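You operate a simulated robot arm through the tools that you are given. There is no shell and no other tool.

Carry out the task below with a simulated two-armed robot. There is one attempt and no reset: what you move stays moved.

## Task
Slide the blue sensor to 53 and count two cans past it.
Fine: belt switch Off first and left Off; free the sensor's star knob, slide, tighten it; zero the counter, then hold the yellow button till it shows 2.

It is judged by the outcome, as a careful person would: the job done as asked, and still so three seconds after it is handed in. It fails if anything else is knocked over, pushed out of place, dropped, spilled or broken.

## Robot
Two 7-joint arms with fingered hands on one trunk that stands fixed in place. Base frame: the origin is at the foot of the trunk, x ahead of it, y to its left, z up. Units: m, degrees, N and s.
The left shoulder is at [0.03, 0.136, 1.205], the right one opposite. Payload 5 kg a hand.
The TCP of each hand is the grasp point between the finger pads, 0.042 m short of the fingertips. In the tool frame z runs along the fingers and y along their closing line. The gripper opens to 0.208 m. The gripper's body begins 0.119 m behind the TCP. The gripper is a hand of 4 fingers: y runs from the thumb to the fingers, the wrist lies at [0, 0, -0.332] in the tool frame, and closing takes about 1.5 s.
Orientation is that of the tool frame in the base frame, as [roll, pitch, yaw] about the fixed x, y, z axes, in that order (R = Rz(yaw) Ry(pitch) Rx(roll)). With the fingers straight down and closing along the base's y, the tool's x points along the base's -x, its y along +y and its z along -z.

## Interface
- The arms move only by the tool servo_tool. It takes "left_moves", "right_moves" or both (then of equal length, played together; a hand with none holds still); each is a list of rows, each a list of 6 numbers: the shift along the tool's x, y, z in units of 50 mm (1.0 is 50 mm), then the turn, a rotation vector about the tool's x, y, z in units of 4 degrees (1.0 is 4 degrees). In form: [[tx, ty, tz, ax, ay, az], ...]. A call has 1 to 20 rows; each row shifts and turns the commanded pose from where the row before left it, along the tool's axes as they then stand. "left_grip" and "right_grip" are, for a hand that has rows, the gripper command, from -1 (fully open) to 1 (shut), values between in proportion, set as the call begins (left out, the last holds). A call with a number of a shift or a turn outside -1 to 1 is refused whole. A row lasts 0.2 s, in which the tool goes at most 0.05 m and 8.6 degrees; a call with a longer step from one row to the next is refused whole, and so is a gripper value outside its range. A pose out of reach is approached as far as the arm can. The call stops where the force on the tool passes 90 N (or 10 N more than at its start, if that is more) or the arm is blocked; 0.2 s more then pass. Each finger travels about 0.072 m/s and halts on what it meets, pressing with about 27 N; the grip force reading is that of the motor and also rises with nothing between the fingers. The clock runs only during rows and for 0.2 s after the last one: add rows that do not move to give the fingers time. It gives the time, the measured TCP pose, the force on the tool (base axes), the opening and the grip force at its end, in the units of the frame above (readings bear some noise), with the torque about the TCP (base axes, N m) and any sound that the robot's microphone picked up.
- Cameras (640 x 400 px; columns grow to the right, rows downward): "scene" is now at [0.0501, -0.0349, 1.945]; the picture's right is [-0.54, -0.84, 0.00], its down [-0.57, 0.36, -0.74] and it looks along [0.62, -0.40, -0.68] (base axes); focal length 362 px, centre (320, 200). "left" rides on the left gripper at [-0.101, 0.001, -0.145] in its tool frame; the picture's right is [-0.01, -1.00, 0.00], its down [0.82, 0.00, -0.57] and it looks along [0.57, 0.00, 0.82] (tool axes); focal length 261 px, centre (320, 200). "right" rides on the right gripper at [0.101, 0, -0.145] in its tool frame; the picture's right is [0.00, 1.00, 0.00], its down [-0.82, 0.00, -0.57] and it looks along [-0.57, 0.00, 0.82] (tool axes); focal length 261 px, centre (320, 200). There is no depth. A picture from a camera that has moved, and an enlarged one, comes with that camera's place and axes in the base frame and with its lens. The place of the scene camera against the robot may be out by one fixed shift of up to 0.018 m in any direction.
- grab_frame(camera): a new picture of that camera. No time passes.
- move_column(by): slides the trunk up (or, below 0, down) by that many m; the arms and the scene camera ride with it, the base frame stays. It gives what a move gives, with no picture.
- finger_targets(finger1, finger2, finger3, thumb_bend, hand): sets how far each is bent, from 0 (flat) to 1 (curled in); at 0.3 the hand is open as for a grip, at 0.7 the pads meet at the TCP. One left out holds its place. A second passes; each finger stops where it meets its share of the squeeze, and holds until it gets a number again. A gripper value or a shape takes the hand back. It gives what a move gives, with no picture; readings hold the bend of each and the force on the fingers (four entries, about 0 where the hand has none), thumb and palm.
- hand_shape(shape, hand): the hand has 4 fingers and takes this shape, open, in about a second: jaw (thumb against the fingers, like two jaws); tri (thumb and two fingers); tip (a fingertip pinch); poke (one finger out to press); point (the index stretched); flat (the hand flat); cup (the hand cupped); fist (a fist). The gripper value then closes the fingers along that shape, each until it touches; the sizes above hold for jaw. It gives what a move gives, with no picture.
- pan_tilt(pan, tilt): turns the head with the scene camera to pan (to the left, within 143 degrees either way) and tilt (down, from -29 to 69), counted from straight ahead of the robot. It gives what a move gives.
- close_up(camera, box): a new picture of the part [left, top, right, bottom] of that camera's present view, enlarged. No time passes.
- sign_off(): hands the job in; it is judged then, once.

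Places have to be worked out from the pictures, the camera data and where the tool is seen. Open the grippers and draw the arms clear of the work before you hand the job in, unless the task says otherwise.

The tools are called after "Call:" by a JSON object that holds its "method" and its "body". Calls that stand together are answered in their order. servo_tool: Moves the arms, as the interface text tells. Its arguments: {"type":"object","properties":{"left_moves":{"type":"array"},"left_grip":{"type":"number"},"right_moves":{"type":"array"},"right_grip":{"type":"number"}},"required":[]} The other tools are called the same way: move_column (by) slides the trunk up or down; hand_shape (shape, hand) gives the hand a shape; finger_targets (finger1, finger2, finger3, thumb_bend, hand) moves the fingers one by one; pan_tilt (pan, tilt) turns the head that bears the scene camera; grab_frame (camera) takes a picture; close_up (camera, box) takes an enlarged picture of a part of a camera's view; sign_off () hands the job in.

At the start:

```text
time_s: 0.0
left_tool_pos: [0.7105, -0.1027, 1.2375]
left_orientation: [-180.0, 0.0, 179.9]
left_ft_force: [0.1, -0.1, 0.0]
left_moment: [-0.02, -0.01, -0.01]
left_width: 0.2077
left_gripper_force: 0.0
left_shape: jaw
left_bend: [0.3, 0.3, 0.3, 0.3]
left_finger forces: [0.0, 0.1, 0.0, 0.1, 0.1, 0.0]
right_tool_pos: [0.6004, -0.6438, 1.2732]
right_orientation: [180.0, 0.1, -180.0]
right_ft_force: [-1.0, 0.6, -0.6]
right_moment: [0.06, -0.02, -0.03]
right_width: 0.2082
right_gripper_force: 0.0
right_shape: jaw
right_bend: [0.3, 0.3, 0.3, 0.3]
right_finger forces: [0.1, 0.1, 0.0, 0.1, 0.1, 0.0]
trunk travel left (down, up): [-0.225, 0.265]
head pan, tilt: [-32.6, 42.5]
```

scene: 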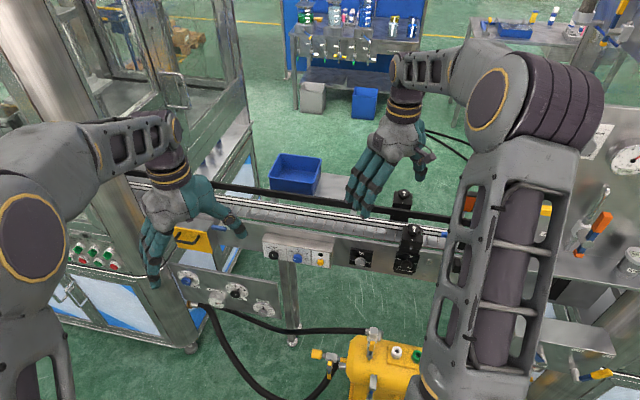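
right: 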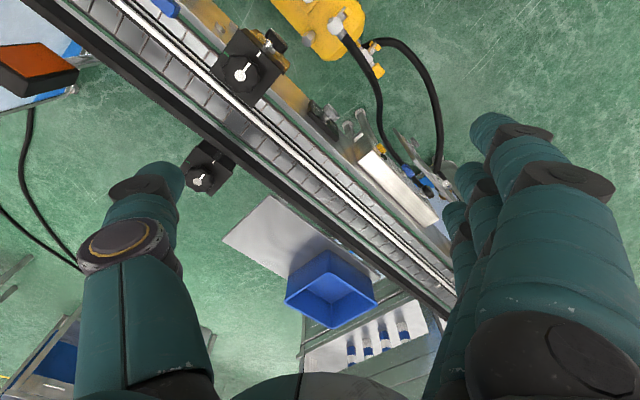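
left: 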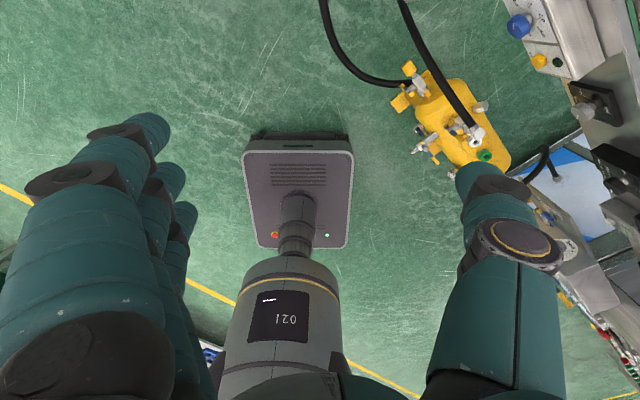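

The scene shows a conveyor running diagonally ahead with a control box and black sensors. I'll look closer at the conveyor parts before moving anything.

Call:
{"method": "close_up", "body": {"camera": "scene", "box": [240, 180, 460, 317]}}

Call:
{"method": "close_up", "body": {"camera": "scene", "box": [120, 180, 340, 317]}}

Call:
{"method": "close_up", "body": {"camera": "scene", "box": [440, 100, 640, 225]}}

```text
2.91 times, centred on (350, 248) of scene
camera zoom: at [0.0501, -0.0349, 1.945], right [-0.54, -0.84, 0.0], down [-0.57, 0.36, -0.74], along [0.62, -0.4, -0.68], focal length 1054 px, centre (233, 59)
```

zoom: 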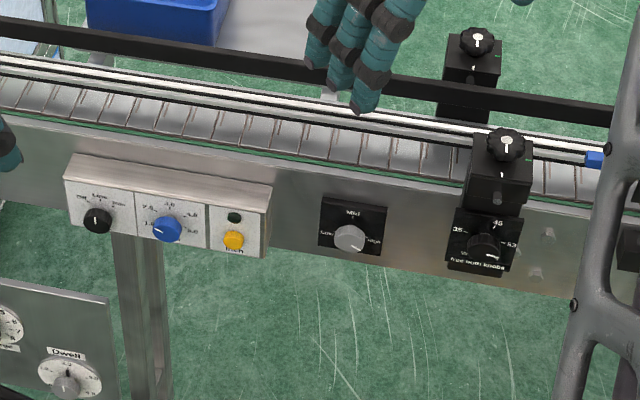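

```text
2.91 times, centred on (230, 248) of scene
camera zoom: at [0.0501, -0.0349, 1.945], right [-0.54, -0.84, 0.0], down [-0.57, 0.36, -0.74], along [0.62, -0.4, -0.68], focal length 1054 px, centre (582, 59)
```

zoom: 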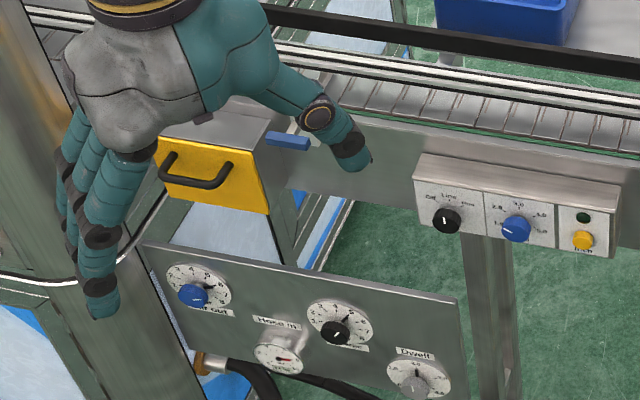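

```text
3.20 times, centred on (540, 162) of scene
camera zoom: at [0.0501, -0.0349, 1.945], right [-0.54, -0.84, 0.0], down [-0.57, 0.36, -0.74], along [0.62, -0.4, -0.68], focal length 1159 px, centre (-384, 320)
```

zoom: 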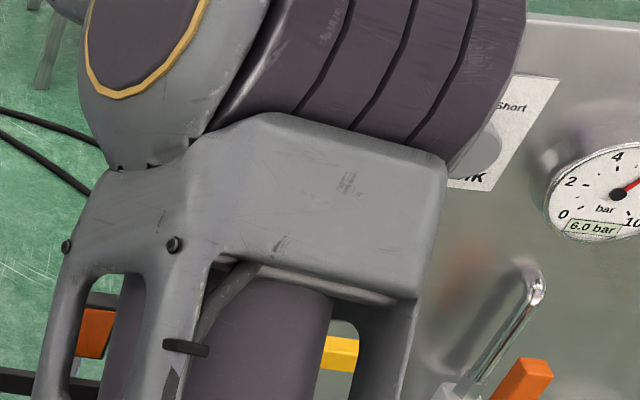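

The right arm hides the part of the conveyor beyond the black sensors. I'll pan the head a little further right and look, with the right hand camera close-up as well.

Call:
{"method": "close_up", "body": {"camera": "right", "box": [60, 0, 460, 250]}}

Call:
{"method": "pan_tilt", "body": {"pan": -55, "tilt": 42.5}}

Call:
{"method": "grab_frame", "body": {"camera": "scene"}}

```text
1.60 times, centred on (260, 125) of right
camera zoom: at [0.4993, -0.6428, 1.4191], right [0.0, 1.0, 0.0], down [0.82, 0.0, 0.57], along [0.57, 0.0, -0.82], focal length 417 px, centre (416, 320)
```

zoom: 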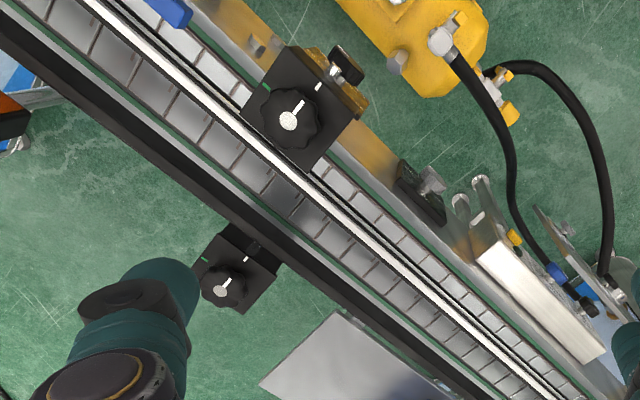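

```text
time_s: 0.9
left_tool_pos: [0.7107, -0.1006, 1.2384]
left_orientation: [179.9, -0.1, -179.9]
left_ft_force: [0.4, -1.1, 0.6]
left_moment: [0.01, -0.03, -0.03]
left_width: 0.2078
left_gripper_force: 0.0
left_shape: jaw
left_bend: [0.3, 0.3, 0.3, 0.3]
left_finger forces: [0.0, 0.0, 0.1, 0.1, 0.0, 0.0]
right_tool_pos: [0.6002, -0.6424, 1.2732]
right_orientation: [-180.0, 0.0, -180.0]
right_ft_force: [-0.2, -0.3, 0.0]
right_moment: [-0.03, 0.02, 0.0]
right_width: 0.2078
right_gripper_force: 0.0
right_shape: jaw
right_bend: [0.3, 0.3, 0.3, 0.3]
right_finger forces: [0.0, 0.1, 0.1, 0.0, 0.1, 0.1]
trunk travel left (down, up): [-0.225, 0.265]
head pan, tilt: [-55.0, 42.5]
```

```text
taken
camera scene: at [0.0279, -0.0582, 1.945], right [-0.82, -0.57, 0.0], down [-0.39, 0.55, -0.74], along [0.42, -0.6, -0.68], focal length 362 px, centre (320, 200)
```

scene: 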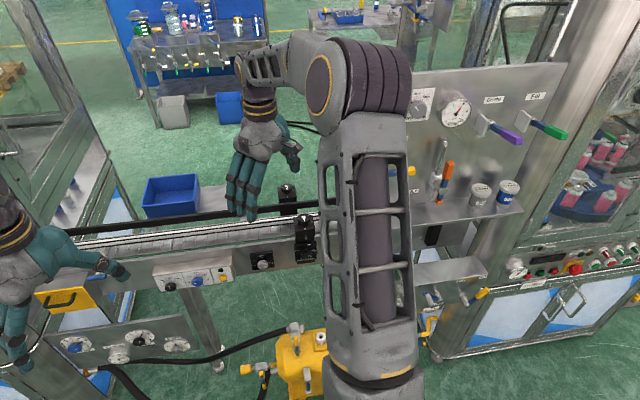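

The right camera and the scene view triangulate the front black knob near (0.55, -0.73, 1.09), with a blue part further along to the right, hidden from the head by the right arm. I'll draw the right hand back and up to get a wider view with its own camera.

Call:
{"method": "servo_tool", "body": {"right_moves": [[0.5, 0, -0.5, 0, 0, 0], [0.5, 0, -0.5, 0, 0, 0], [0.5, 0, -0.5, 0, 0, 0], [0.5, 0, -0.5, 0, 0, 0], [0.5, 0, 0, 0, 0, 0], [0.5, 0, 0, 0, 0, 0], [0, 0, 0, 0, 0, 0]]}}

Call:
{"method": "grab_frame", "body": {"camera": "scene"}}

Call:
{"method": "grab_frame", "body": {"camera": "right"}}

```text
time_s: 2.5
left_tool_pos: [0.7107, -0.1017, 1.2365]
left_orientation: [-180.0, -0.1, -179.9]
left_ft_force: [1.1, -0.4, -0.7]
left_moment: [0.03, 0.09, 0.01]
left_width: 0.2078
left_gripper_force: 0.0
left_shape: jaw
left_bend: [0.3, 0.3, 0.3, 0.3]
left_finger forces: [0.0, 0.0, 0.0, 0.0, 0.1, 0.0]
right_tool_pos: [0.4501, -0.6436, 1.372]
right_orientation: [-179.9, -0.1, -180.0]
right_ft_force: [1.3, 0.1, 0.5]
right_moment: [0.02, 0.09, 0.0]
right_width: 0.2076
right_gripper_force: 0.1
right_shape: jaw
right_bend: [0.3, 0.3, 0.3, 0.3]
right_finger forces: [0.1, 0.0, 0.1, 0.0, 0.1, 0.1]
trunk travel left (down, up): [-0.225, 0.265]
head pan, tilt: [-55.0, 42.5]
```

```text
taken
camera scene: at [0.0294, -0.0587, 1.9449], right [-0.82, -0.57, 0.0], down [-0.39, 0.55, -0.74], along [0.42, -0.6, -0.68], focal length 362 px, centre (320, 200)
```

scene: 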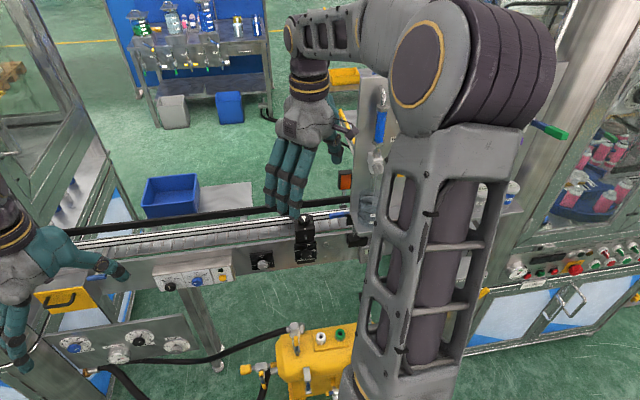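

```text
taken
camera right: at [0.3489, -0.6439, 1.5171], right [0.0, 1.0, 0.0], down [0.82, 0.0, 0.57], along [0.57, 0.0, -0.82], focal length 261 px, centre (320, 200)
```

right: 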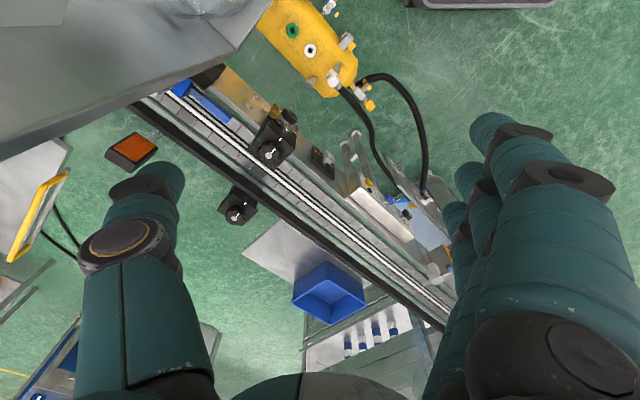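

I can now see a blue part near the conveyor's right end from the right camera. I'll enlarge it, and zoom the scene too.

Call:
{"method": "close_up", "body": {"camera": "right", "box": [100, 50, 340, 200]}}

Call:
{"method": "close_up", "body": {"camera": "scene", "box": [140, 170, 400, 332]}}

Call:
{"method": "close_up", "body": {"camera": "scene", "box": [290, 170, 390, 232]}}

```text
2.67 times, centred on (220, 125) of right
camera zoom: at [0.3489, -0.6439, 1.5171], right [0.0, 1.0, 0.0], down [0.82, 0.0, 0.57], along [0.57, 0.0, -0.82], focal length 695 px, centre (587, 400)
```

zoom: 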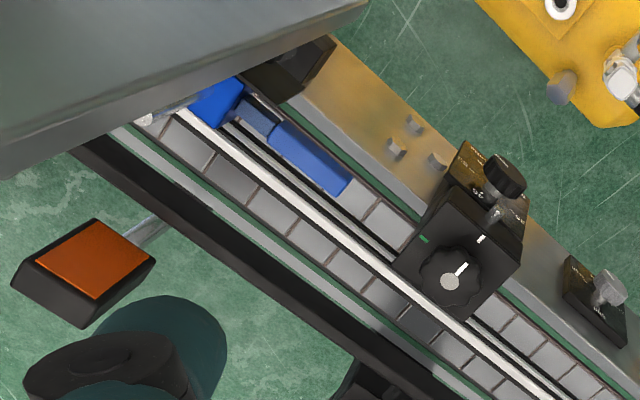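

```text
2.46 times, centred on (270, 251) of scene
camera zoom: at [0.0294, -0.0587, 1.9449], right [-0.82, -0.57, 0.0], down [-0.39, 0.55, -0.74], along [0.42, -0.6, -0.68], focal length 891 px, centre (443, 74)
```

zoom: 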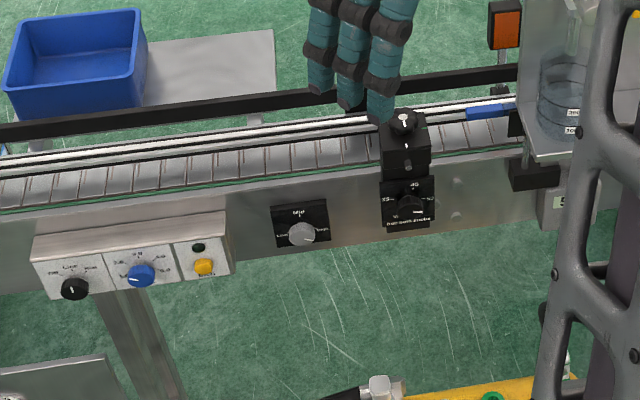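

```text
6.40 times, centred on (340, 201) of scene
camera zoom: at [0.0294, -0.0587, 1.9449], right [-0.82, -0.57, 0.0], down [-0.39, 0.55, -0.74], along [0.42, -0.6, -0.68], focal length 2318 px, centre (192, 194)
```

zoom: 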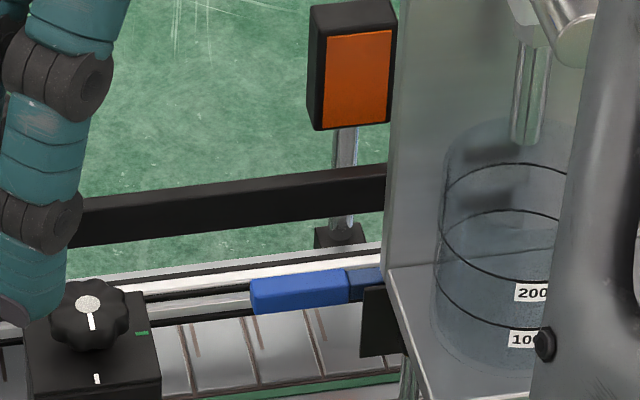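

The blue strip at the right end looks like a rail guide near a dosing machine; another blue part lies at the left near the yellow box. I'll pan left to see the rest of the conveyor.

Call:
{"method": "pan_tilt", "body": {"pan": -15, "tilt": 42.5}}

Call:
{"method": "grab_frame", "body": {"camera": "scene"}}

Call:
{"method": "grab_frame", "body": {"camera": "left"}}

```text
time_s: 3.5
left_tool_pos: [0.7099, -0.1022, 1.2376]
left_orientation: [179.9, 0.0, 180.0]
left_ft_force: [-0.4, 0.1, 0.6]
left_moment: [0.01, 0.04, 0.01]
left_width: 0.2076
left_gripper_force: 0.1
left_shape: jaw
left_bend: [0.3, 0.3, 0.3, 0.3]
left_finger forces: [0.1, 0.1, 0.1, 0.0, 0.0, 0.0]
right_tool_pos: [0.4489, -0.643, 1.3723]
right_orientation: [-180.0, 0.1, 180.0]
right_ft_force: [0.0, -0.1, 0.2]
right_moment: [0.01, -0.01, 0.0]
right_width: 0.2079
right_gripper_force: 0.0
right_shape: jaw
right_bend: [0.3, 0.3, 0.3, 0.3]
right_finger forces: [0.0, 0.0, 0.1, 0.0, 0.0, 0.1]
trunk travel left (down, up): [-0.225, 0.265]
head pan, tilt: [-15.0, 42.5]
```

```text
taken
camera scene: at [0.0606, -0.0119, 1.945], right [-0.26, -0.97, 0.0], down [-0.65, 0.18, -0.74], along [0.71, -0.19, -0.68], focal length 362 px, centre (320, 200)
```

scene: 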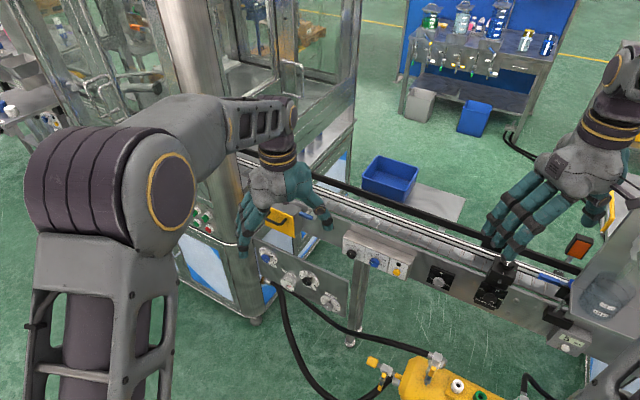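

```text
taken
camera left: at [0.8106, -0.1013, 1.3824], right [0.01, -1.0, 0.0], down [-0.82, 0.0, 0.57], along [-0.57, 0.0, -0.82], focal length 261 px, centre (320, 200)
```

left: 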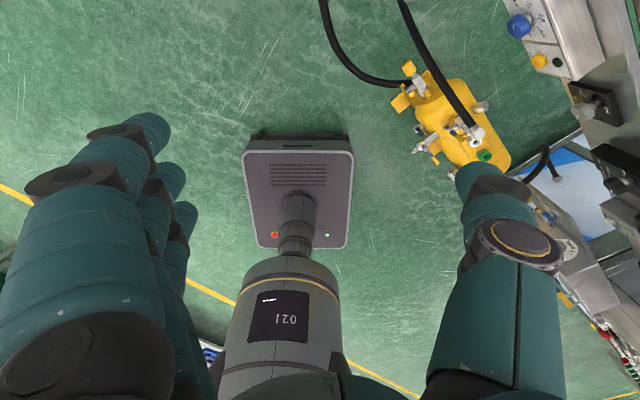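

The left hand covers the left section of the conveyor. I'll raise it and pull it back to clear the view.

Call:
{"method": "servo_tool", "body": {"left_moves": [[0, 0, -1, 0, 0, 0], [0, 0, -1, 0, 0, 0], [0.8, 0, -0.5, 0, 0, 0], [0.8, 0, 0, 0, 0, 0], [0.8, 0, 0, 0, 0, 0], [0.8, 0, 0, 0, 0, 0], [0.8, 0.3, 0, 0, 0, 0], [0.8, 0.3, 0, 0, 0, 0], [0, 0, 0, 0, 0, 0]]}}

Call:
{"method": "grab_frame", "body": {"camera": "scene"}}

```text
time_s: 5.5
left_tool_pos: [0.4717, -0.0757, 1.3634]
left_orientation: [179.9, -0.1, -180.0]
left_ft_force: [1.1, -0.5, -0.9]
left_moment: [0.1, 0.09, -0.04]
left_width: 0.2078
left_gripper_force: 0.1
left_shape: jaw
left_bend: [0.3, 0.3, 0.3, 0.3]
left_finger forces: [0.0, 0.0, 0.0, 0.0, 0.0, 0.0]
right_tool_pos: [0.4503, -0.6448, 1.3713]
right_orientation: [179.9, -0.2, 179.9]
right_ft_force: [1.3, -0.1, -0.4]
right_moment: [0.05, 0.18, 0.03]
right_width: 0.2077
right_gripper_force: 0.0
right_shape: jaw
right_bend: [0.3, 0.3, 0.3, 0.3]
right_finger forces: [0.0, 0.0, 0.0, 0.0, 0.1, 0.0]
trunk travel left (down, up): [-0.225, 0.265]
head pan, tilt: [-15.0, 42.5]
```

```text
taken
camera scene: at [0.0624, -0.0133, 1.9449], right [-0.26, -0.97, 0.0], down [-0.65, 0.18, -0.74], along [0.71, -0.19, -0.68], focal length 362 px, centre (320, 200)
```

scene: 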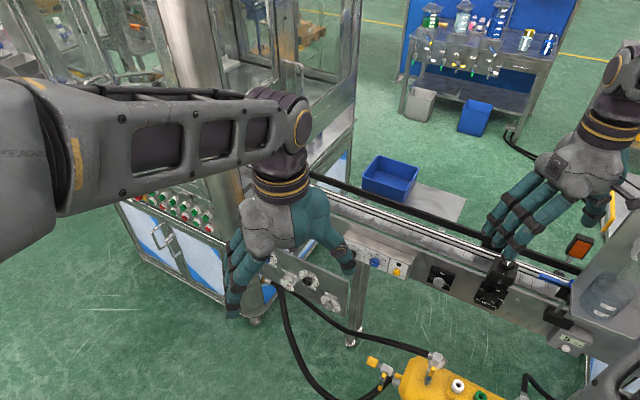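

The hand still blocks the left section; I'll shift it further left, there's only open floor there.

Call:
{"method": "servo_tool", "body": {"left_moves": [[0.2, 0.9, 0, 0, 0, 0], [0.2, 0.9, 0, 0, 0, 0], [0.2, 0.9, 0, 0, 0, 0], [0.2, 0.9, 0, 0, 0, 0], [0.2, 0.9, 0, 0, 0, 0], [0.2, 0.9, 0, 0, 0, 0], [0, 0, 0, 0, 0, 0]]}}

Call:
{"method": "grab_frame", "body": {"camera": "scene"}}

```text
time_s: 7.1
left_tool_pos: [0.4117, 0.1987, 1.361]
left_orientation: [180.0, -0.1, -179.9]
left_ft_force: [0.2, -0.4, -0.1]
left_moment: [0.13, 0.02, -0.01]
left_width: 0.2077
left_gripper_force: 0.0
left_shape: jaw
left_bend: [0.3, 0.3, 0.3, 0.3]
left_finger forces: [0.0, 0.0, 0.0, 0.1, 0.0, 0.0]
right_tool_pos: [0.4497, -0.6445, 1.3715]
right_orientation: [-180.0, 0.0, -180.0]
right_ft_force: [1.8, 0.0, -0.1]
right_moment: [0.12, 0.04, -0.03]
right_width: 0.2076
right_gripper_force: 0.1
right_shape: jaw
right_bend: [0.3, 0.3, 0.3, 0.3]
right_finger forces: [0.1, 0.0, 0.1, 0.1, 0.1, 0.0]
trunk travel left (down, up): [-0.225, 0.265]
head pan, tilt: [-15.0, 42.5]
```

```text
taken
camera scene: at [0.0612, -0.0135, 1.945], right [-0.26, -0.97, 0.0], down [-0.65, 0.18, -0.74], along [0.71, -0.19, -0.68], focal length 362 px, centre (320, 200)
```

scene: 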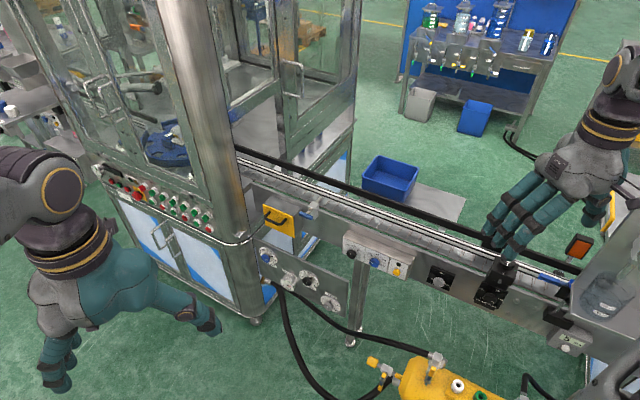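

Now the left part of the conveyor is clear. I'll zoom in on it.

Call:
{"method": "close_up", "body": {"camera": "scene", "box": [230, 140, 390, 240]}}

Call:
{"method": "close_up", "body": {"camera": "scene", "box": [240, 220, 440, 345]}}

Call:
{"method": "close_up", "body": {"camera": "scene", "box": [480, 220, 640, 320]}}

```text
4.00 times, centred on (310, 190) of scene
camera zoom: at [0.0612, -0.0135, 1.945], right [-0.26, -0.97, 0.0], down [-0.65, 0.18, -0.74], along [0.71, -0.19, -0.68], focal length 1449 px, centre (360, 240)
```

zoom: 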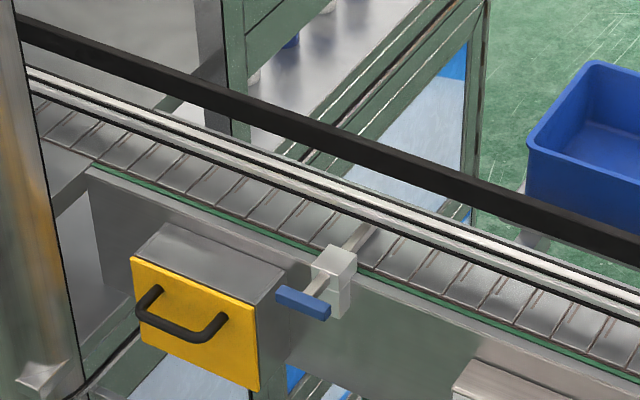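

```text
3.20 times, centred on (340, 282) of scene
camera zoom: at [0.0612, -0.0135, 1.945], right [-0.26, -0.97, 0.0], down [-0.65, 0.18, -0.74], along [0.71, -0.19, -0.68], focal length 1159 px, centre (256, -64)
```

zoom: 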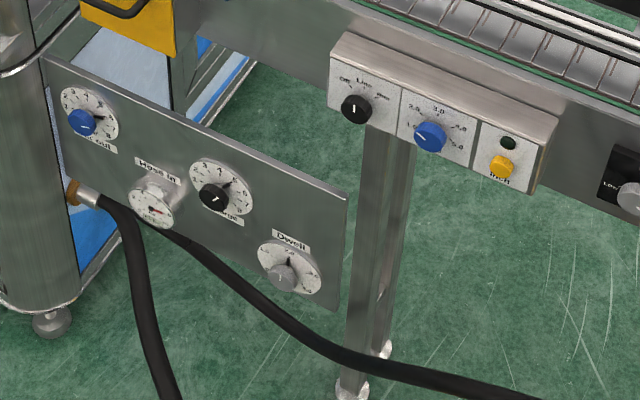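

```text
4.00 times, centred on (560, 270) of scene
camera zoom: at [0.0612, -0.0135, 1.945], right [-0.26, -0.97, 0.0], down [-0.65, 0.18, -0.74], along [0.71, -0.19, -0.68], focal length 1449 px, centre (-640, -80)
```

zoom: 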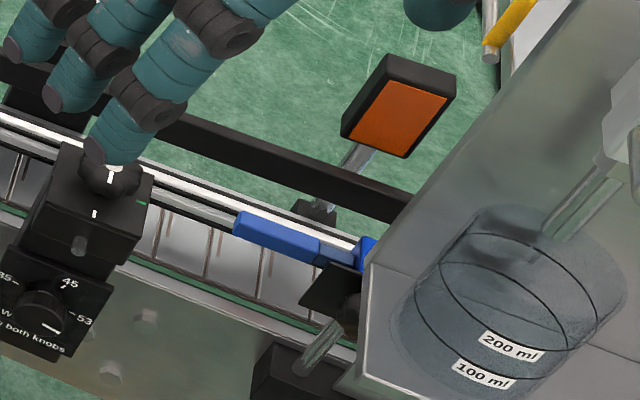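

The left blue lever is a stopper; the blue sensor probably sits at the right end near the dosing machine opposite the orange reflector. I'll move the right hand left in front of the robot so the head can see that end.

Call:
{"method": "servo_tool", "body": {"right_moves": [[0.2, 0.9, 0, 0, 0, 0], [0.2, 0.9, 0, 0, 0, 0], [0.2, 0.9, 0, 0, 0, 0], [0.2, 0.9, 0, 0, 0, 0], [0.2, 0.9, 0, 0, 0, 0], [0.2, 0.9, 0, 0, 0, 0], [0, 0.9, 0, 0, 0, 0], [0, 0.9, 0, 0, 0, 0], [0, 0, 0, 0, 0, 0]]}}

Call:
{"method": "pan_tilt", "body": {"pan": -60, "tilt": 42.5}}

Call:
{"method": "grab_frame", "body": {"camera": "scene"}}

```text
time_s: 9.1
left_tool_pos: [0.4105, 0.1983, 1.3608]
left_orientation: [-180.0, 0.0, -180.0]
left_ft_force: [-0.5, -0.7, -0.4]
left_moment: [0.07, -0.01, 0.02]
left_width: 0.2078
left_gripper_force: 0.0
left_shape: jaw
left_bend: [0.3, 0.3, 0.3, 0.3]
left_finger forces: [0.0, 0.0, 0.0, 0.1, 0.1, 0.1]
right_tool_pos: [0.3897, -0.2846, 1.3758]
right_orientation: [180.0, 0.0, -180.0]
right_ft_force: [0.6, -0.6, 0.6]
right_moment: [0.1, 0.02, 0.01]
right_width: 0.2078
right_gripper_force: 0.2
right_shape: jaw
right_bend: [0.3, 0.3, 0.3, 0.3]
right_finger forces: [0.1, 0.0, 0.0, 0.0, 0.0, 0.0]
trunk travel left (down, up): [-0.225, 0.265]
head pan, tilt: [-15.0, 42.5]
```

```text
time_s: 10.2
left_tool_pos: [0.4115, 0.1976, 1.3615]
left_orientation: [180.0, 0.0, 179.9]
left_ft_force: [-0.7, -0.4, -0.6]
left_moment: [0.0, 0.03, -0.01]
left_width: 0.2079
left_gripper_force: 0.2
left_shape: jaw
left_bend: [0.3, 0.3, 0.3, 0.3]
left_finger forces: [0.0, 0.0, 0.1, 0.0, 0.1, 0.0]
right_tool_pos: [0.3903, -0.2837, 1.3744]
right_orientation: [180.0, -0.1, 180.0]
right_ft_force: [-0.6, -0.4, -0.5]
right_moment: [0.0, 0.04, 0.0]
right_width: 0.208
right_gripper_force: 0.1
right_shape: jaw
right_bend: [0.3, 0.3, 0.3, 0.3]
right_finger forces: [0.0, 0.1, 0.1, 0.1, 0.0, 0.1]
trunk travel left (down, up): [-0.225, 0.265]
head pan, tilt: [-60.0, 42.5]
```

```text
taken
camera scene: at [0.0215, -0.0619, 1.945], right [-0.87, -0.5, 0.0], down [-0.34, 0.58, -0.74], along [0.37, -0.64, -0.68], focal length 362 px, centre (320, 200)
```

scene: 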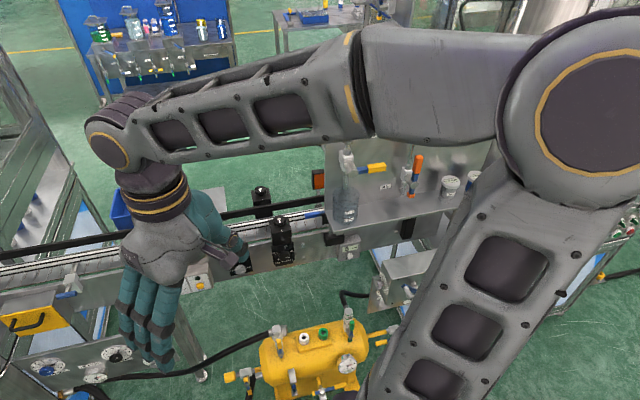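

Call:
{"method": "close_up", "body": {"camera": "scene", "box": [290, 150, 490, 275]}}

Call:
{"method": "close_up", "body": {"camera": "scene", "box": [230, 170, 390, 270]}}

Call:
{"method": "close_up", "body": {"camera": "scene", "box": [330, 200, 490, 300]}}

```text
3.20 times, centred on (390, 212) of scene
camera zoom: at [0.0215, -0.0619, 1.945], right [-0.87, -0.5, 0.0], down [-0.34, 0.58, -0.74], along [0.37, -0.64, -0.68], focal length 1159 px, centre (96, 160)
```

zoom: 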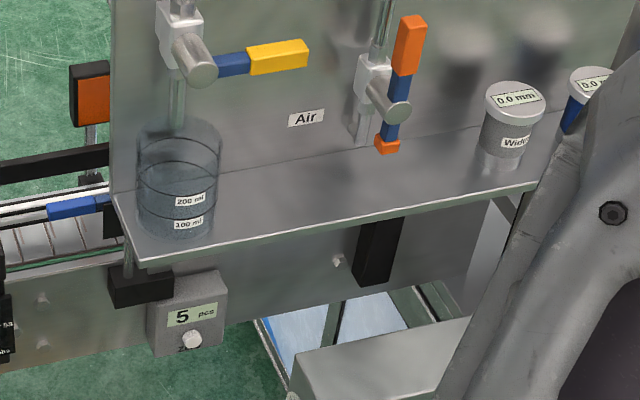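

```text
4.00 times, centred on (310, 220) of scene
camera zoom: at [0.0215, -0.0619, 1.945], right [-0.87, -0.5, 0.0], down [-0.34, 0.58, -0.74], along [0.37, -0.64, -0.68], focal length 1449 px, centre (360, 120)
```

zoom: 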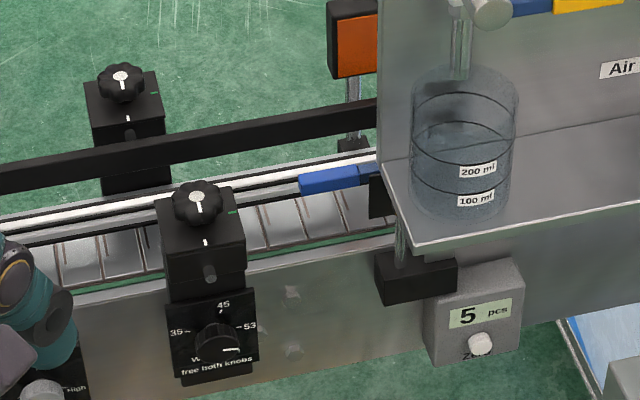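

```text
4.00 times, centred on (410, 250) of scene
camera zoom: at [0.0215, -0.0619, 1.945], right [-0.87, -0.5, 0.0], down [-0.34, 0.58, -0.74], along [0.37, -0.64, -0.68], focal length 1449 px, centre (-40, 0)
```

zoom: 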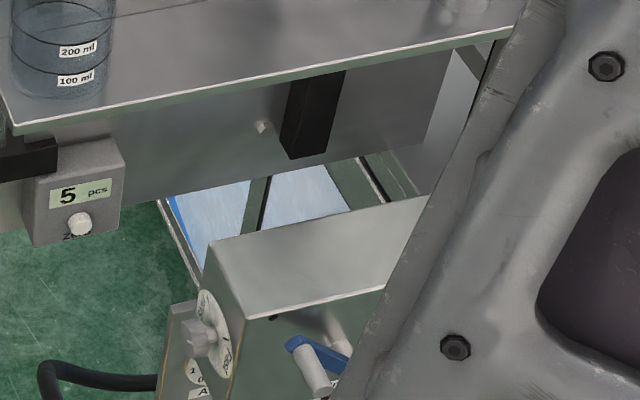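

The counter ("5 pcs", with a Zero button) is on the conveyor front under the jug shelf. I still need to find the sensor and its scale, so I'll swing the right hand back to the right, low and near the robot, to use its camera facing the conveyor.

Call:
{"method": "servo_tool", "body": {"right_moves": [[0.45, -0.84, 0, 0, 0, 0], [0.45, -0.84, 0, 0, 0, 0], [0.45, -0.84, 0, 0, 0, 0], [0.45, -0.84, 0, 0, 0, 0.9], [0.45, -0.84, 0, 0, 0, 0.9], [0.3, -0.9, 0, 0, 0, 0.9], [0.1, -0.9, 0, 0, 0, 0.9], [-0.1, -0.9, 0, 0, 0, 0.9], [0, 0, 0, 0, 0, 1], [0, 0, 0, 0, 0, 1], [0, 0, 0, 0, 0, 1], [0, 0, 0, 0, 0, 0]]}}

Call:
{"method": "grab_frame", "body": {"camera": "scene"}}

Call:
{"method": "grab_frame", "body": {"camera": "right"}}

```text
time_s: 12.8
left_tool_pos: [0.4115, 0.1996, 1.3621]
left_orientation: [180.0, 0.0, -179.9]
left_ft_force: [-0.5, 0.4, 1.0]
left_moment: [-0.03, -0.02, -0.01]
left_width: 0.2078
left_gripper_force: 0.0
left_shape: jaw
left_bend: [0.3, 0.3, 0.3, 0.3]
left_finger forces: [0.0, 0.0, 0.1, 0.1, 0.1, 0.1]
right_tool_pos: [0.2356, -0.6234, 1.3753]
right_orientation: [-180.0, 0.0, 150.1]
right_ft_force: [0.4, 0.2, 0.3]
right_moment: [-0.03, 0.02, 0.0]
right_width: 0.2078
right_gripper_force: 0.0
right_shape: jaw
right_bend: [0.3, 0.3, 0.3, 0.3]
right_finger forces: [0.0, 0.0, 0.1, 0.0, 0.0, 0.0]
trunk travel left (down, up): [-0.225, 0.265]
head pan, tilt: [-60.0, 42.5]
```

```text
taken
camera scene: at [0.0212, -0.0618, 1.9451], right [-0.87, -0.5, 0.0], down [-0.34, 0.58, -0.74], along [0.37, -0.64, -0.68], focal length 362 px, centre (320, 200)
```

scene: 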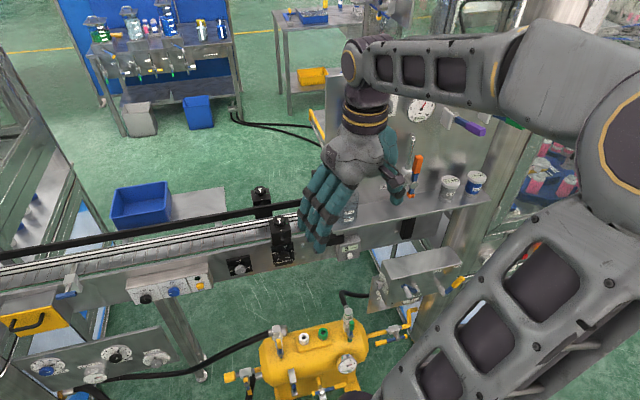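

```text
taken
camera right: at [0.1484, -0.5721, 1.5199], right [0.5, 0.86, 0.0], down [0.71, -0.41, 0.57], along [0.49, -0.29, -0.82], focal length 261 px, centre (320, 200)
```

right: 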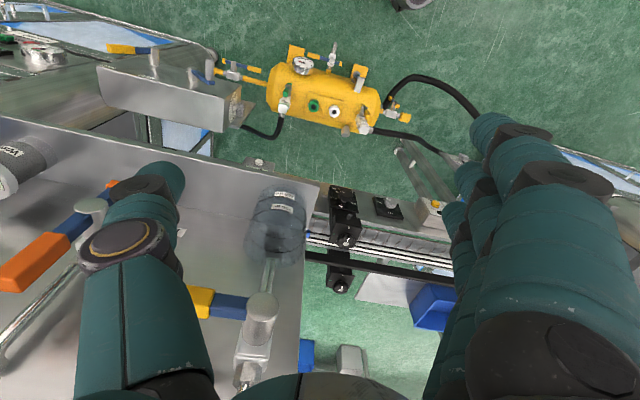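

The right hand is now over the shelf region, so I should be careful. I'll enlarge both views here.

Call:
{"method": "close_up", "body": {"camera": "right", "box": [200, 130, 460, 292]}}

Call:
{"method": "close_up", "body": {"camera": "scene", "box": [310, 100, 570, 262]}}

Call:
{"method": "close_up", "body": {"camera": "scene", "box": [340, 200, 500, 300]}}

```text
2.46 times, centred on (330, 211) of right
camera zoom: at [0.1484, -0.5721, 1.5199], right [0.5, 0.86, 0.0], down [0.71, -0.41, 0.57], along [0.49, -0.29, -0.82], focal length 642 px, centre (295, 173)
```

zoom: 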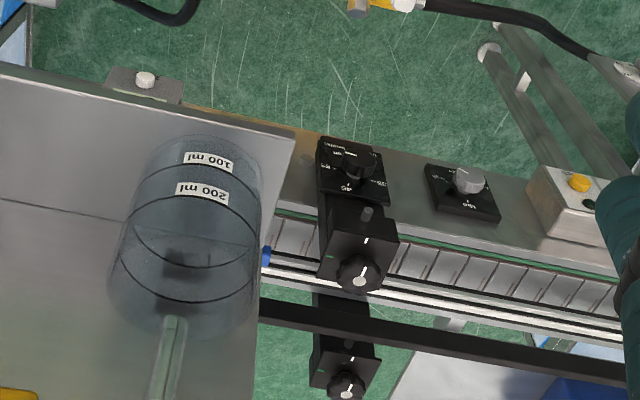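

```text
2.46 times, centred on (440, 181) of scene
camera zoom: at [0.0212, -0.0618, 1.9451], right [-0.87, -0.5, 0.0], down [-0.34, 0.58, -0.74], along [0.37, -0.64, -0.68], focal length 891 px, centre (25, 247)
```

zoom: 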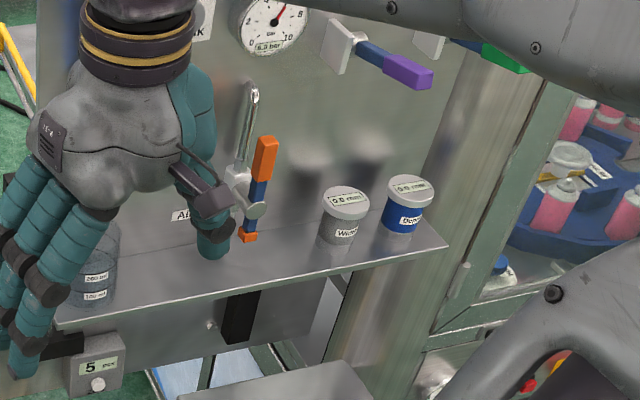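

```text
4.00 times, centred on (420, 250) of scene
camera zoom: at [0.0212, -0.0618, 1.9451], right [-0.87, -0.5, 0.0], down [-0.34, 0.58, -0.74], along [0.37, -0.64, -0.68], focal length 1449 px, centre (-80, 0)
```

zoom: 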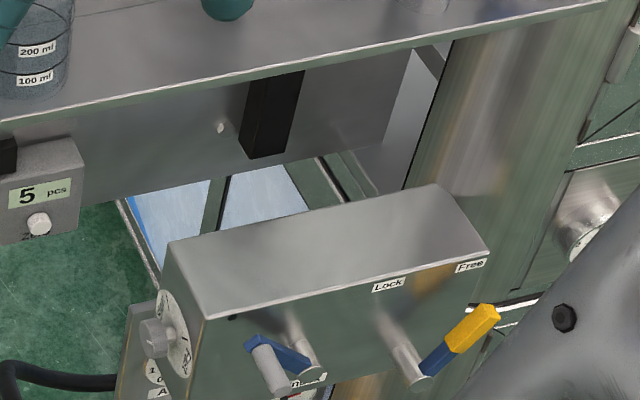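

No star knob other than the two rail clamps is visible from here, so the sensor may be under the shelf edge. I'll swing the left hand across above the belt and turn its camera to look along the conveyor toward the right end.

Call:
{"method": "servo_tool", "body": {"left_moves": [[-0.37, -0.846, -0.06, 0, 0, 0], [-0.37, -0.846, -0.06, 0, 0, 0], [-0.37, -0.846, -0.06, 0, 0, 0], [-0.37, -0.846, -0.06, 0, 0, 0], [-0.37, -0.846, -0.06, 0, 0, 0], [-0.37, -0.846, -0.06, 0, 0, 0], [-0.37, -0.846, -0.06, 0, 0, 0], [-0.37, -0.846, -0.06, 0, 0, 0], [-0.37, -0.846, -0.06, 0, 0, 0], [-0.37, -0.846, -0.06, 0, 0, 0], [-0.37, -0.846, -0.06, 0, 0, 0], [0, 0, 0, 0, 0, 0]]}}

Call:
{"method": "servo_tool", "body": {"left_moves": [[0, 0, 0, 0, 0, -1], [0, 0, 0, 0, 0, -1], [0, 0, 0, 0, 0, -1], [0, 0, 0, 0, 0, -1], [0, 0, 0, 0, 0, -1], [0, 0, 0, 0, 0, -1], [0, 0, 0, 0, 0, -1], [0, 0, 0, 0, 0, -1], [0, 0, 0, 0, 0, -1], [0, 0, 0, 0, 0, -1], [0, 0, 0, 0, 0, -1], [0, 0, 0, 0, 0, -1], [0, 0, 0, 0, 0, -1], [0, 0, 0, 0, 0, -1], [0, 0, 0, 0, 0, 0]]}}

Call:
{"method": "grab_frame", "body": {"camera": "left"}}

Call:
{"method": "grab_frame", "body": {"camera": "scene"}}

```text
time_s: 15.4
left_tool_pos: [0.6107, -0.2656, 1.3995]
left_orientation: [-179.8, 0.1, -179.9]
left_ft_force: [-0.9, 1.7, 0.8]
left_moment: [-0.15, -0.06, -0.02]
left_width: 0.2078
left_gripper_force: 0.1
left_shape: jaw
left_bend: [0.3, 0.3, 0.3, 0.3]
left_finger forces: [0.0, 0.0, 0.0, 0.1, 0.0, 0.1]
right_tool_pos: [0.234, -0.621, 1.3748]
right_orientation: [180.0, 0.1, 150.1]
right_ft_force: [-0.6, 0.8, 1.4]
right_moment: [-0.14, -0.09, 0.01]
right_width: 0.2078
right_gripper_force: 0.0
right_shape: jaw
right_bend: [0.3, 0.3, 0.3, 0.3]
right_finger forces: [0.1, 0.0, 0.1, 0.0, 0.0, 0.0]
trunk travel left (down, up): [-0.225, 0.265]
head pan, tilt: [-60.0, 42.5]
```

```text
time_s: 18.6
left_tool_pos: [0.6137, -0.2666, 1.397]
left_orientation: [180.0, -0.1, -123.9]
left_ft_force: [-0.3, 0.9, 0.4]
left_moment: [-0.03, 0.06, -0.02]
left_width: 0.2079
left_gripper_force: 0.1
left_shape: jaw
left_bend: [0.3, 0.3, 0.3, 0.3]
left_finger forces: [0.0, 0.1, 0.0, 0.0, 0.1, 0.0]
right_tool_pos: [0.2353, -0.6218, 1.375]
right_orientation: [180.0, 0.0, 149.9]
right_ft_force: [0.0, 0.0, 0.3]
right_moment: [-0.04, 0.02, 0.0]
right_width: 0.2081
right_gripper_force: 0.1
right_shape: jaw
right_bend: [0.3, 0.3, 0.3, 0.3]
right_finger forces: [0.1, 0.0, 0.1, 0.1, 0.1, 0.1]
trunk travel left (down, up): [-0.225, 0.265]
head pan, tilt: [-60.0, 42.5]
```

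```text
taken
camera left: at [0.6694, -0.1821, 1.5412], right [0.83, -0.55, 0.0], down [-0.45, -0.68, 0.57], along [-0.32, -0.48, -0.82], focal length 261 px, centre (320, 200)
```

left: 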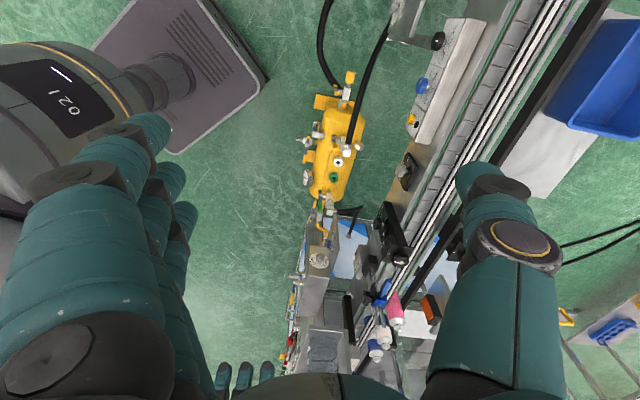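

```text
taken
camera scene: at [0.0219, -0.0615, 1.9451], right [-0.87, -0.5, 0.0], down [-0.34, 0.58, -0.74], along [0.37, -0.64, -0.68], focal length 362 px, centre (320, 200)
```

scene: 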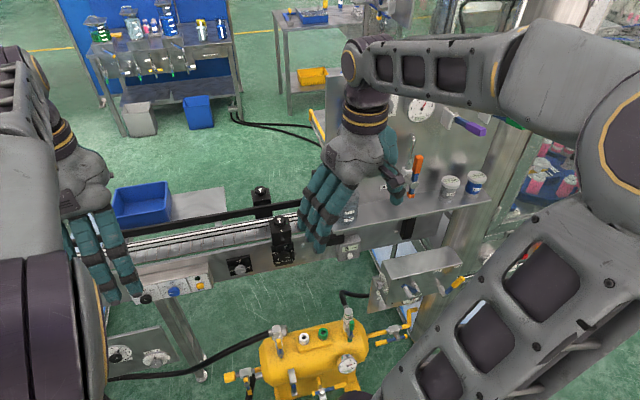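

The left camera now looks along the belt to under the shelf, showing coloured items there. I'll enlarge.

Call:
{"method": "close_up", "body": {"camera": "left", "box": [320, 200, 480, 300]}}

Call:
{"method": "close_up", "body": {"camera": "left", "box": [300, 260, 460, 360]}}

Call:
{"method": "close_up", "body": {"camera": "left", "box": [380, 0, 580, 125]}}

```text
4.00 times, centred on (400, 250) of left
camera zoom: at [0.6694, -0.1821, 1.5412], right [0.83, -0.55, 0.0], down [-0.45, -0.68, 0.57], along [-0.32, -0.48, -0.82], focal length 1043 px, centre (0, 0)
```

zoom: 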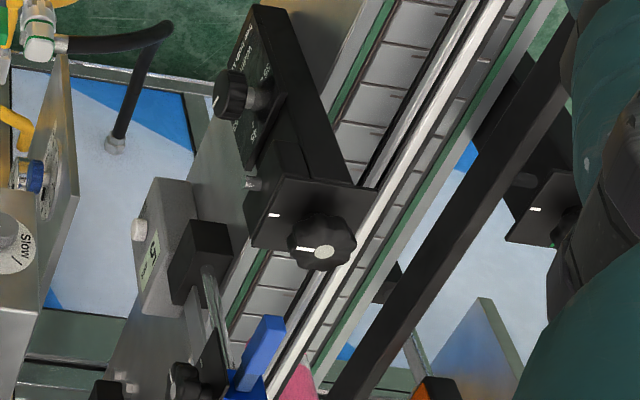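

```text
4.00 times, centred on (380, 310) of left
camera zoom: at [0.6694, -0.1821, 1.5412], right [0.83, -0.55, 0.0], down [-0.45, -0.68, 0.57], along [-0.32, -0.48, -0.82], focal length 1043 px, centre (80, -240)
```

zoom: 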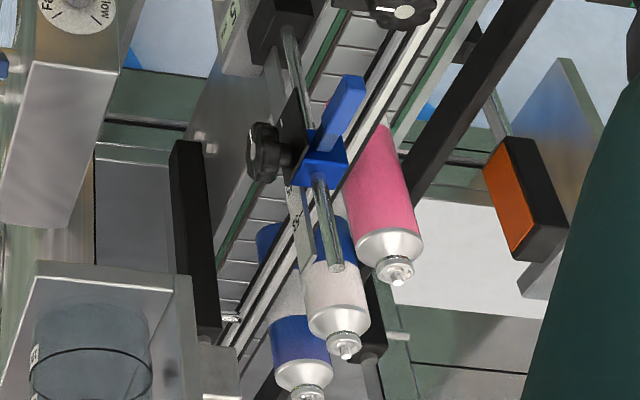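

```text
3.20 times, centred on (480, 62) of left
camera zoom: at [0.6694, -0.1821, 1.5412], right [0.83, -0.55, 0.0], down [-0.45, -0.68, 0.57], along [-0.32, -0.48, -0.82], focal length 834 px, centre (-192, 640)
```

zoom: 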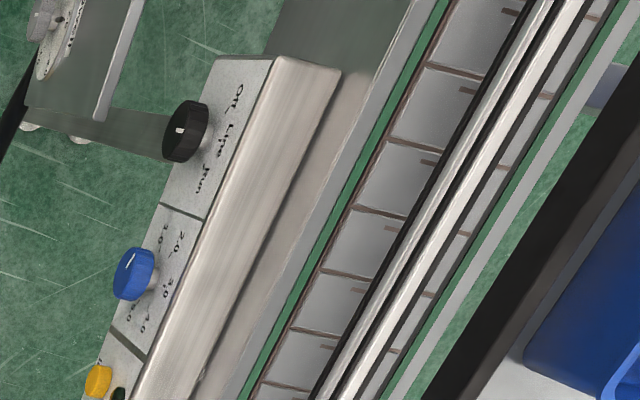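

Found it: the blue sensor is clamped on a vertical post at about (0.43, -0.85), z≈1.09, with a black star knob on its robot-facing side just under the jug shelf; cans stand to its right. The conveyor runs at about 46° so its normal is (0.72, -0.69). The belt switch must go Off first, so I turn the left hand to face the control box at a safe height.

Call:
{"method": "servo_tool", "body": {"left_moves": [[0, 0, 0, 0, 0, 1], [0, 0, 0, 0, 0, 1], [0, 0, 0, 0, 0, 1], [0, 0, 0, 0, 0, 1], [0, 0, 0, 0, 0, 1], [0, 0, 0, 0, 0, 1], [0, 0, 0, 0, 0, 1], [0, 0, 0, 0, 0, 1], [0, 0, 0, 0, 0, 1], [0, 0, 0, 0, 0, 1], [0, 0, 0, 0, 0, 1], [0, 0, 0, 0, 0, 1], [0, 0, 0, 0, 0, 1], [0, 0, 0, 0, 0, 1], [0, 0, 0, 0, 0, 1], [0, 0, 0, 0, 0, 1], [0, 0, 0, 0, 0, 1], [0, 0, 0, 0, 0, 1], [0, 0, 0, 0, 0, 1], [0, 0, 0, 0, 0, 1]]}}

Call:
{"method": "servo_tool", "body": {"left_moves": [[0.5, 0, 0, 0, 0, 1], [0.5, 0, 0, 0, 0, 1], [0.5, 0, 0, 0, 0, 1], [0.5, 0, 0, 0, 0, 1], [0.5, 0, 0, 0, 0, 1], [0.5, 0, 0, 0, 0, 0], [0, 0, 0, 0, 0, 0]]}}

Call:
{"method": "pan_tilt", "body": {"pan": -32, "tilt": 45}}

Call:
{"method": "grab_frame", "body": {"camera": "scene"}}

```text
time_s: 22.9
left_tool_pos: [0.6142, -0.2679, 1.3964]
left_orientation: [-180.0, 0.1, 156.0]
left_ft_force: [0.5, 0.2, 0.5]
left_moment: [-0.01, 0.0, 0.01]
left_width: 0.2081
left_gripper_force: 0.0
left_shape: jaw
left_bend: [0.3, 0.3, 0.3, 0.3]
left_finger forces: [0.1, 0.0, 0.0, 0.1, 0.1, 0.0]
right_tool_pos: [0.2356, -0.6227, 1.3755]
right_orientation: [180.0, 0.0, 150.0]
right_ft_force: [0.2, 0.2, 0.3]
right_moment: [-0.04, 0.05, -0.03]
right_width: 0.2079
right_gripper_force: 0.0
right_shape: jaw
right_bend: [0.3, 0.3, 0.3, 0.3]
right_finger forces: [0.0, 0.0, 0.0, 0.0, 0.1, 0.1]
trunk travel left (down, up): [-0.225, 0.265]
head pan, tilt: [-60.0, 42.5]
```

```text
time_s: 24.4
left_tool_pos: [0.4915, -0.1825, 1.3947]
left_orientation: [-179.9, -0.1, 136.0]
left_ft_force: [1.0, -0.4, 0.2]
left_moment: [0.1, 0.08, 0.01]
left_width: 0.2079
left_gripper_force: 0.1
left_shape: jaw
left_bend: [0.3, 0.3, 0.3, 0.3]
left_finger forces: [0.1, 0.0, 0.0, 0.0, 0.1, 0.0]
right_tool_pos: [0.2357, -0.6243, 1.3754]
right_orientation: [179.9, -0.1, 149.9]
right_ft_force: [0.2, -1.2, 0.2]
right_moment: [-0.01, 0.06, 0.01]
right_width: 0.2079
right_gripper_force: 0.1
right_shape: jaw
right_bend: [0.3, 0.3, 0.3, 0.3]
right_finger forces: [0.1, 0.0, 0.0, 0.0, 0.0, 0.0]
trunk travel left (down, up): [-0.225, 0.265]
head pan, tilt: [-60.0, 42.5]
```

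```text
time_s: 25.4
left_tool_pos: [0.4909, -0.1825, 1.3951]
left_orientation: [-179.9, 0.1, 135.9]
left_ft_force: [-0.8, 0.5, -1.2]
left_moment: [0.01, -0.01, 0.01]
left_width: 0.2079
left_gripper_force: 0.1
left_shape: jaw
left_bend: [0.3, 0.3, 0.3, 0.3]
left_finger forces: [0.0, 0.0, 0.0, 0.1, 0.0, 0.1]
right_tool_pos: [0.2362, -0.6231, 1.3749]
right_orientation: [-179.9, 0.0, 150.0]
right_ft_force: [0.0, -1.4, -0.4]
right_moment: [0.03, 0.01, 0.03]
right_width: 0.2079
right_gripper_force: 0.1
right_shape: jaw
right_bend: [0.3, 0.3, 0.3, 0.3]
right_finger forces: [0.0, 0.1, 0.0, 0.0, 0.0, 0.0]
trunk travel left (down, up): [-0.225, 0.265]
head pan, tilt: [-32.0, 45.0]
```

```text
taken
camera scene: at [0.0488, -0.0335, 1.9414], right [-0.53, -0.85, 0.0], down [-0.6, 0.38, -0.71], along [0.6, -0.37, -0.71], focal length 362 px, centre (320, 200)
```

scene: 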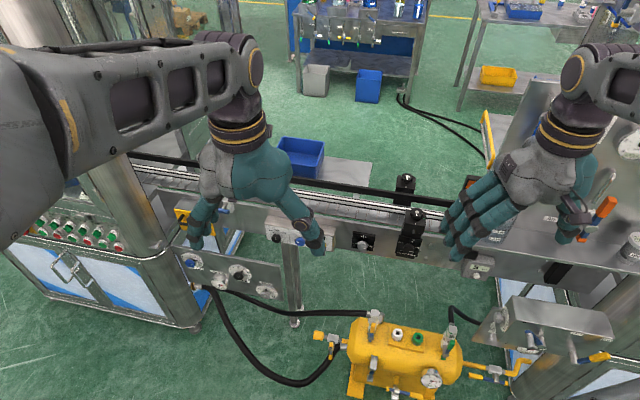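

Now I tilt the left hand forward so the fingers point at the conveyor (along its normal), lowering it in front of the box but well short of it.

Call:
{"method": "servo_tool", "body": {"left_moves": [[-0.109, 0.112, 0.364, 0, -1, 0], [-0.083, 0.112, 0.371, 0, -1, 0], [-0.057, 0.112, 0.375, 0, -1, 0], [-0.031, 0.112, 0.379, 0, -1, 0], [-0.004, 0.112, 0.38, 0, -1, 0], [0.022, 0.112, 0.379, 0, -1, 0], [0.049, 0.112, 0.377, 0, -1, 0], [0.075, 0.112, 0.373, 0, -1, 0], [0.1, 0.112, 0.366, 0, -1, 0], [0.126, 0.112, 0.359, 0, -1, 0], [0.151, 0.112, 0.349, 0, -1, 0], [0.175, 0.112, 0.337, 0, -1, 0], [0.198, 0.112, 0.325, 0, -1, 0], [0.22, 0.112, 0.31, 0, -1, 0], [0.241, 0.112, 0.294, 0, -1, 0], [0.261, 0.112, 0.276, 0, -1, 0], [0.28, 0.112, 0.257, 0, -1, 0], [0.297, 0.112, 0.238, 0, -1, 0]]}}

Call:
{"method": "grab_frame", "body": {"camera": "left"}}

Call:
{"method": "grab_frame", "body": {"camera": "scene"}}

```text
time_s: 29.2
left_tool_pos: [0.6333, -0.1797, 1.0666]
left_orientation: [-179.8, 72.1, 136.2]
left_ft_force: [0.8, -1.4, 0.2]
left_moment: [0.06, 0.09, -0.1]
left_width: 0.208
left_gripper_force: 0.0
left_shape: jaw
left_bend: [0.3, 0.3, 0.3, 0.3]
left_finger forces: [0.0, 0.1, 0.0, 0.0, 0.1, 0.1]
right_tool_pos: [0.2379, -0.6221, 1.3734]
right_orientation: [-179.9, 0.0, 150.1]
right_ft_force: [0.3, 0.7, 0.5]
right_moment: [-0.06, 0.11, 0.01]
right_width: 0.2079
right_gripper_force: 0.1
right_shape: jaw
right_bend: [0.3, 0.3, 0.3, 0.3]
right_finger forces: [0.0, 0.0, 0.0, 0.0, 0.1, 0.1]
trunk travel left (down, up): [-0.225, 0.265]
head pan, tilt: [-32.0, 45.0]
```

```text
taken
camera left: at [0.5556, -0.1048, 1.2078], right [-0.69, -0.72, 0.01], down [-0.58, 0.55, -0.61], along [0.43, -0.42, -0.8], focal length 261 px, centre (320, 200)
```

left: 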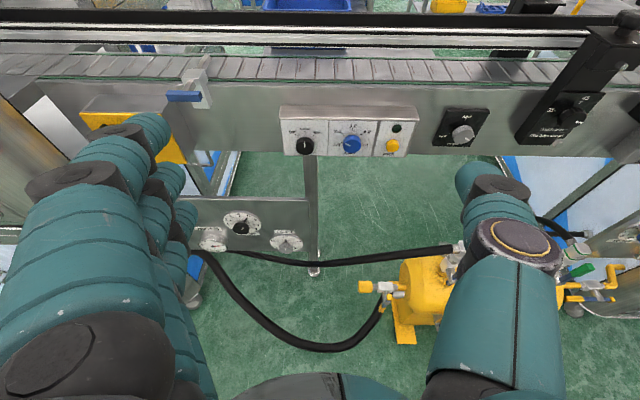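

```text
taken
camera scene: at [0.0505, -0.0322, 1.9414], right [-0.53, -0.85, 0.0], down [-0.6, 0.37, -0.71], along [0.6, -0.37, -0.71], focal length 362 px, centre (320, 200)
```

scene: 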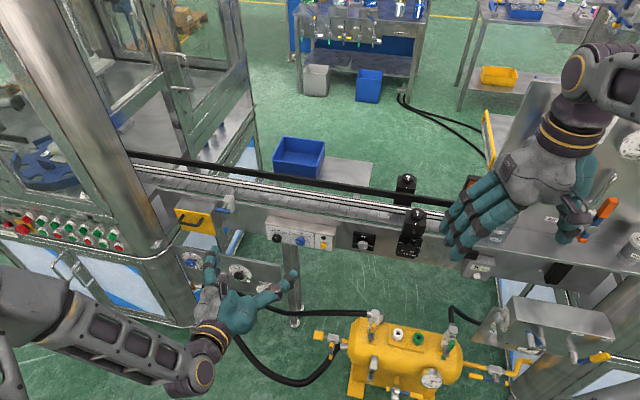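

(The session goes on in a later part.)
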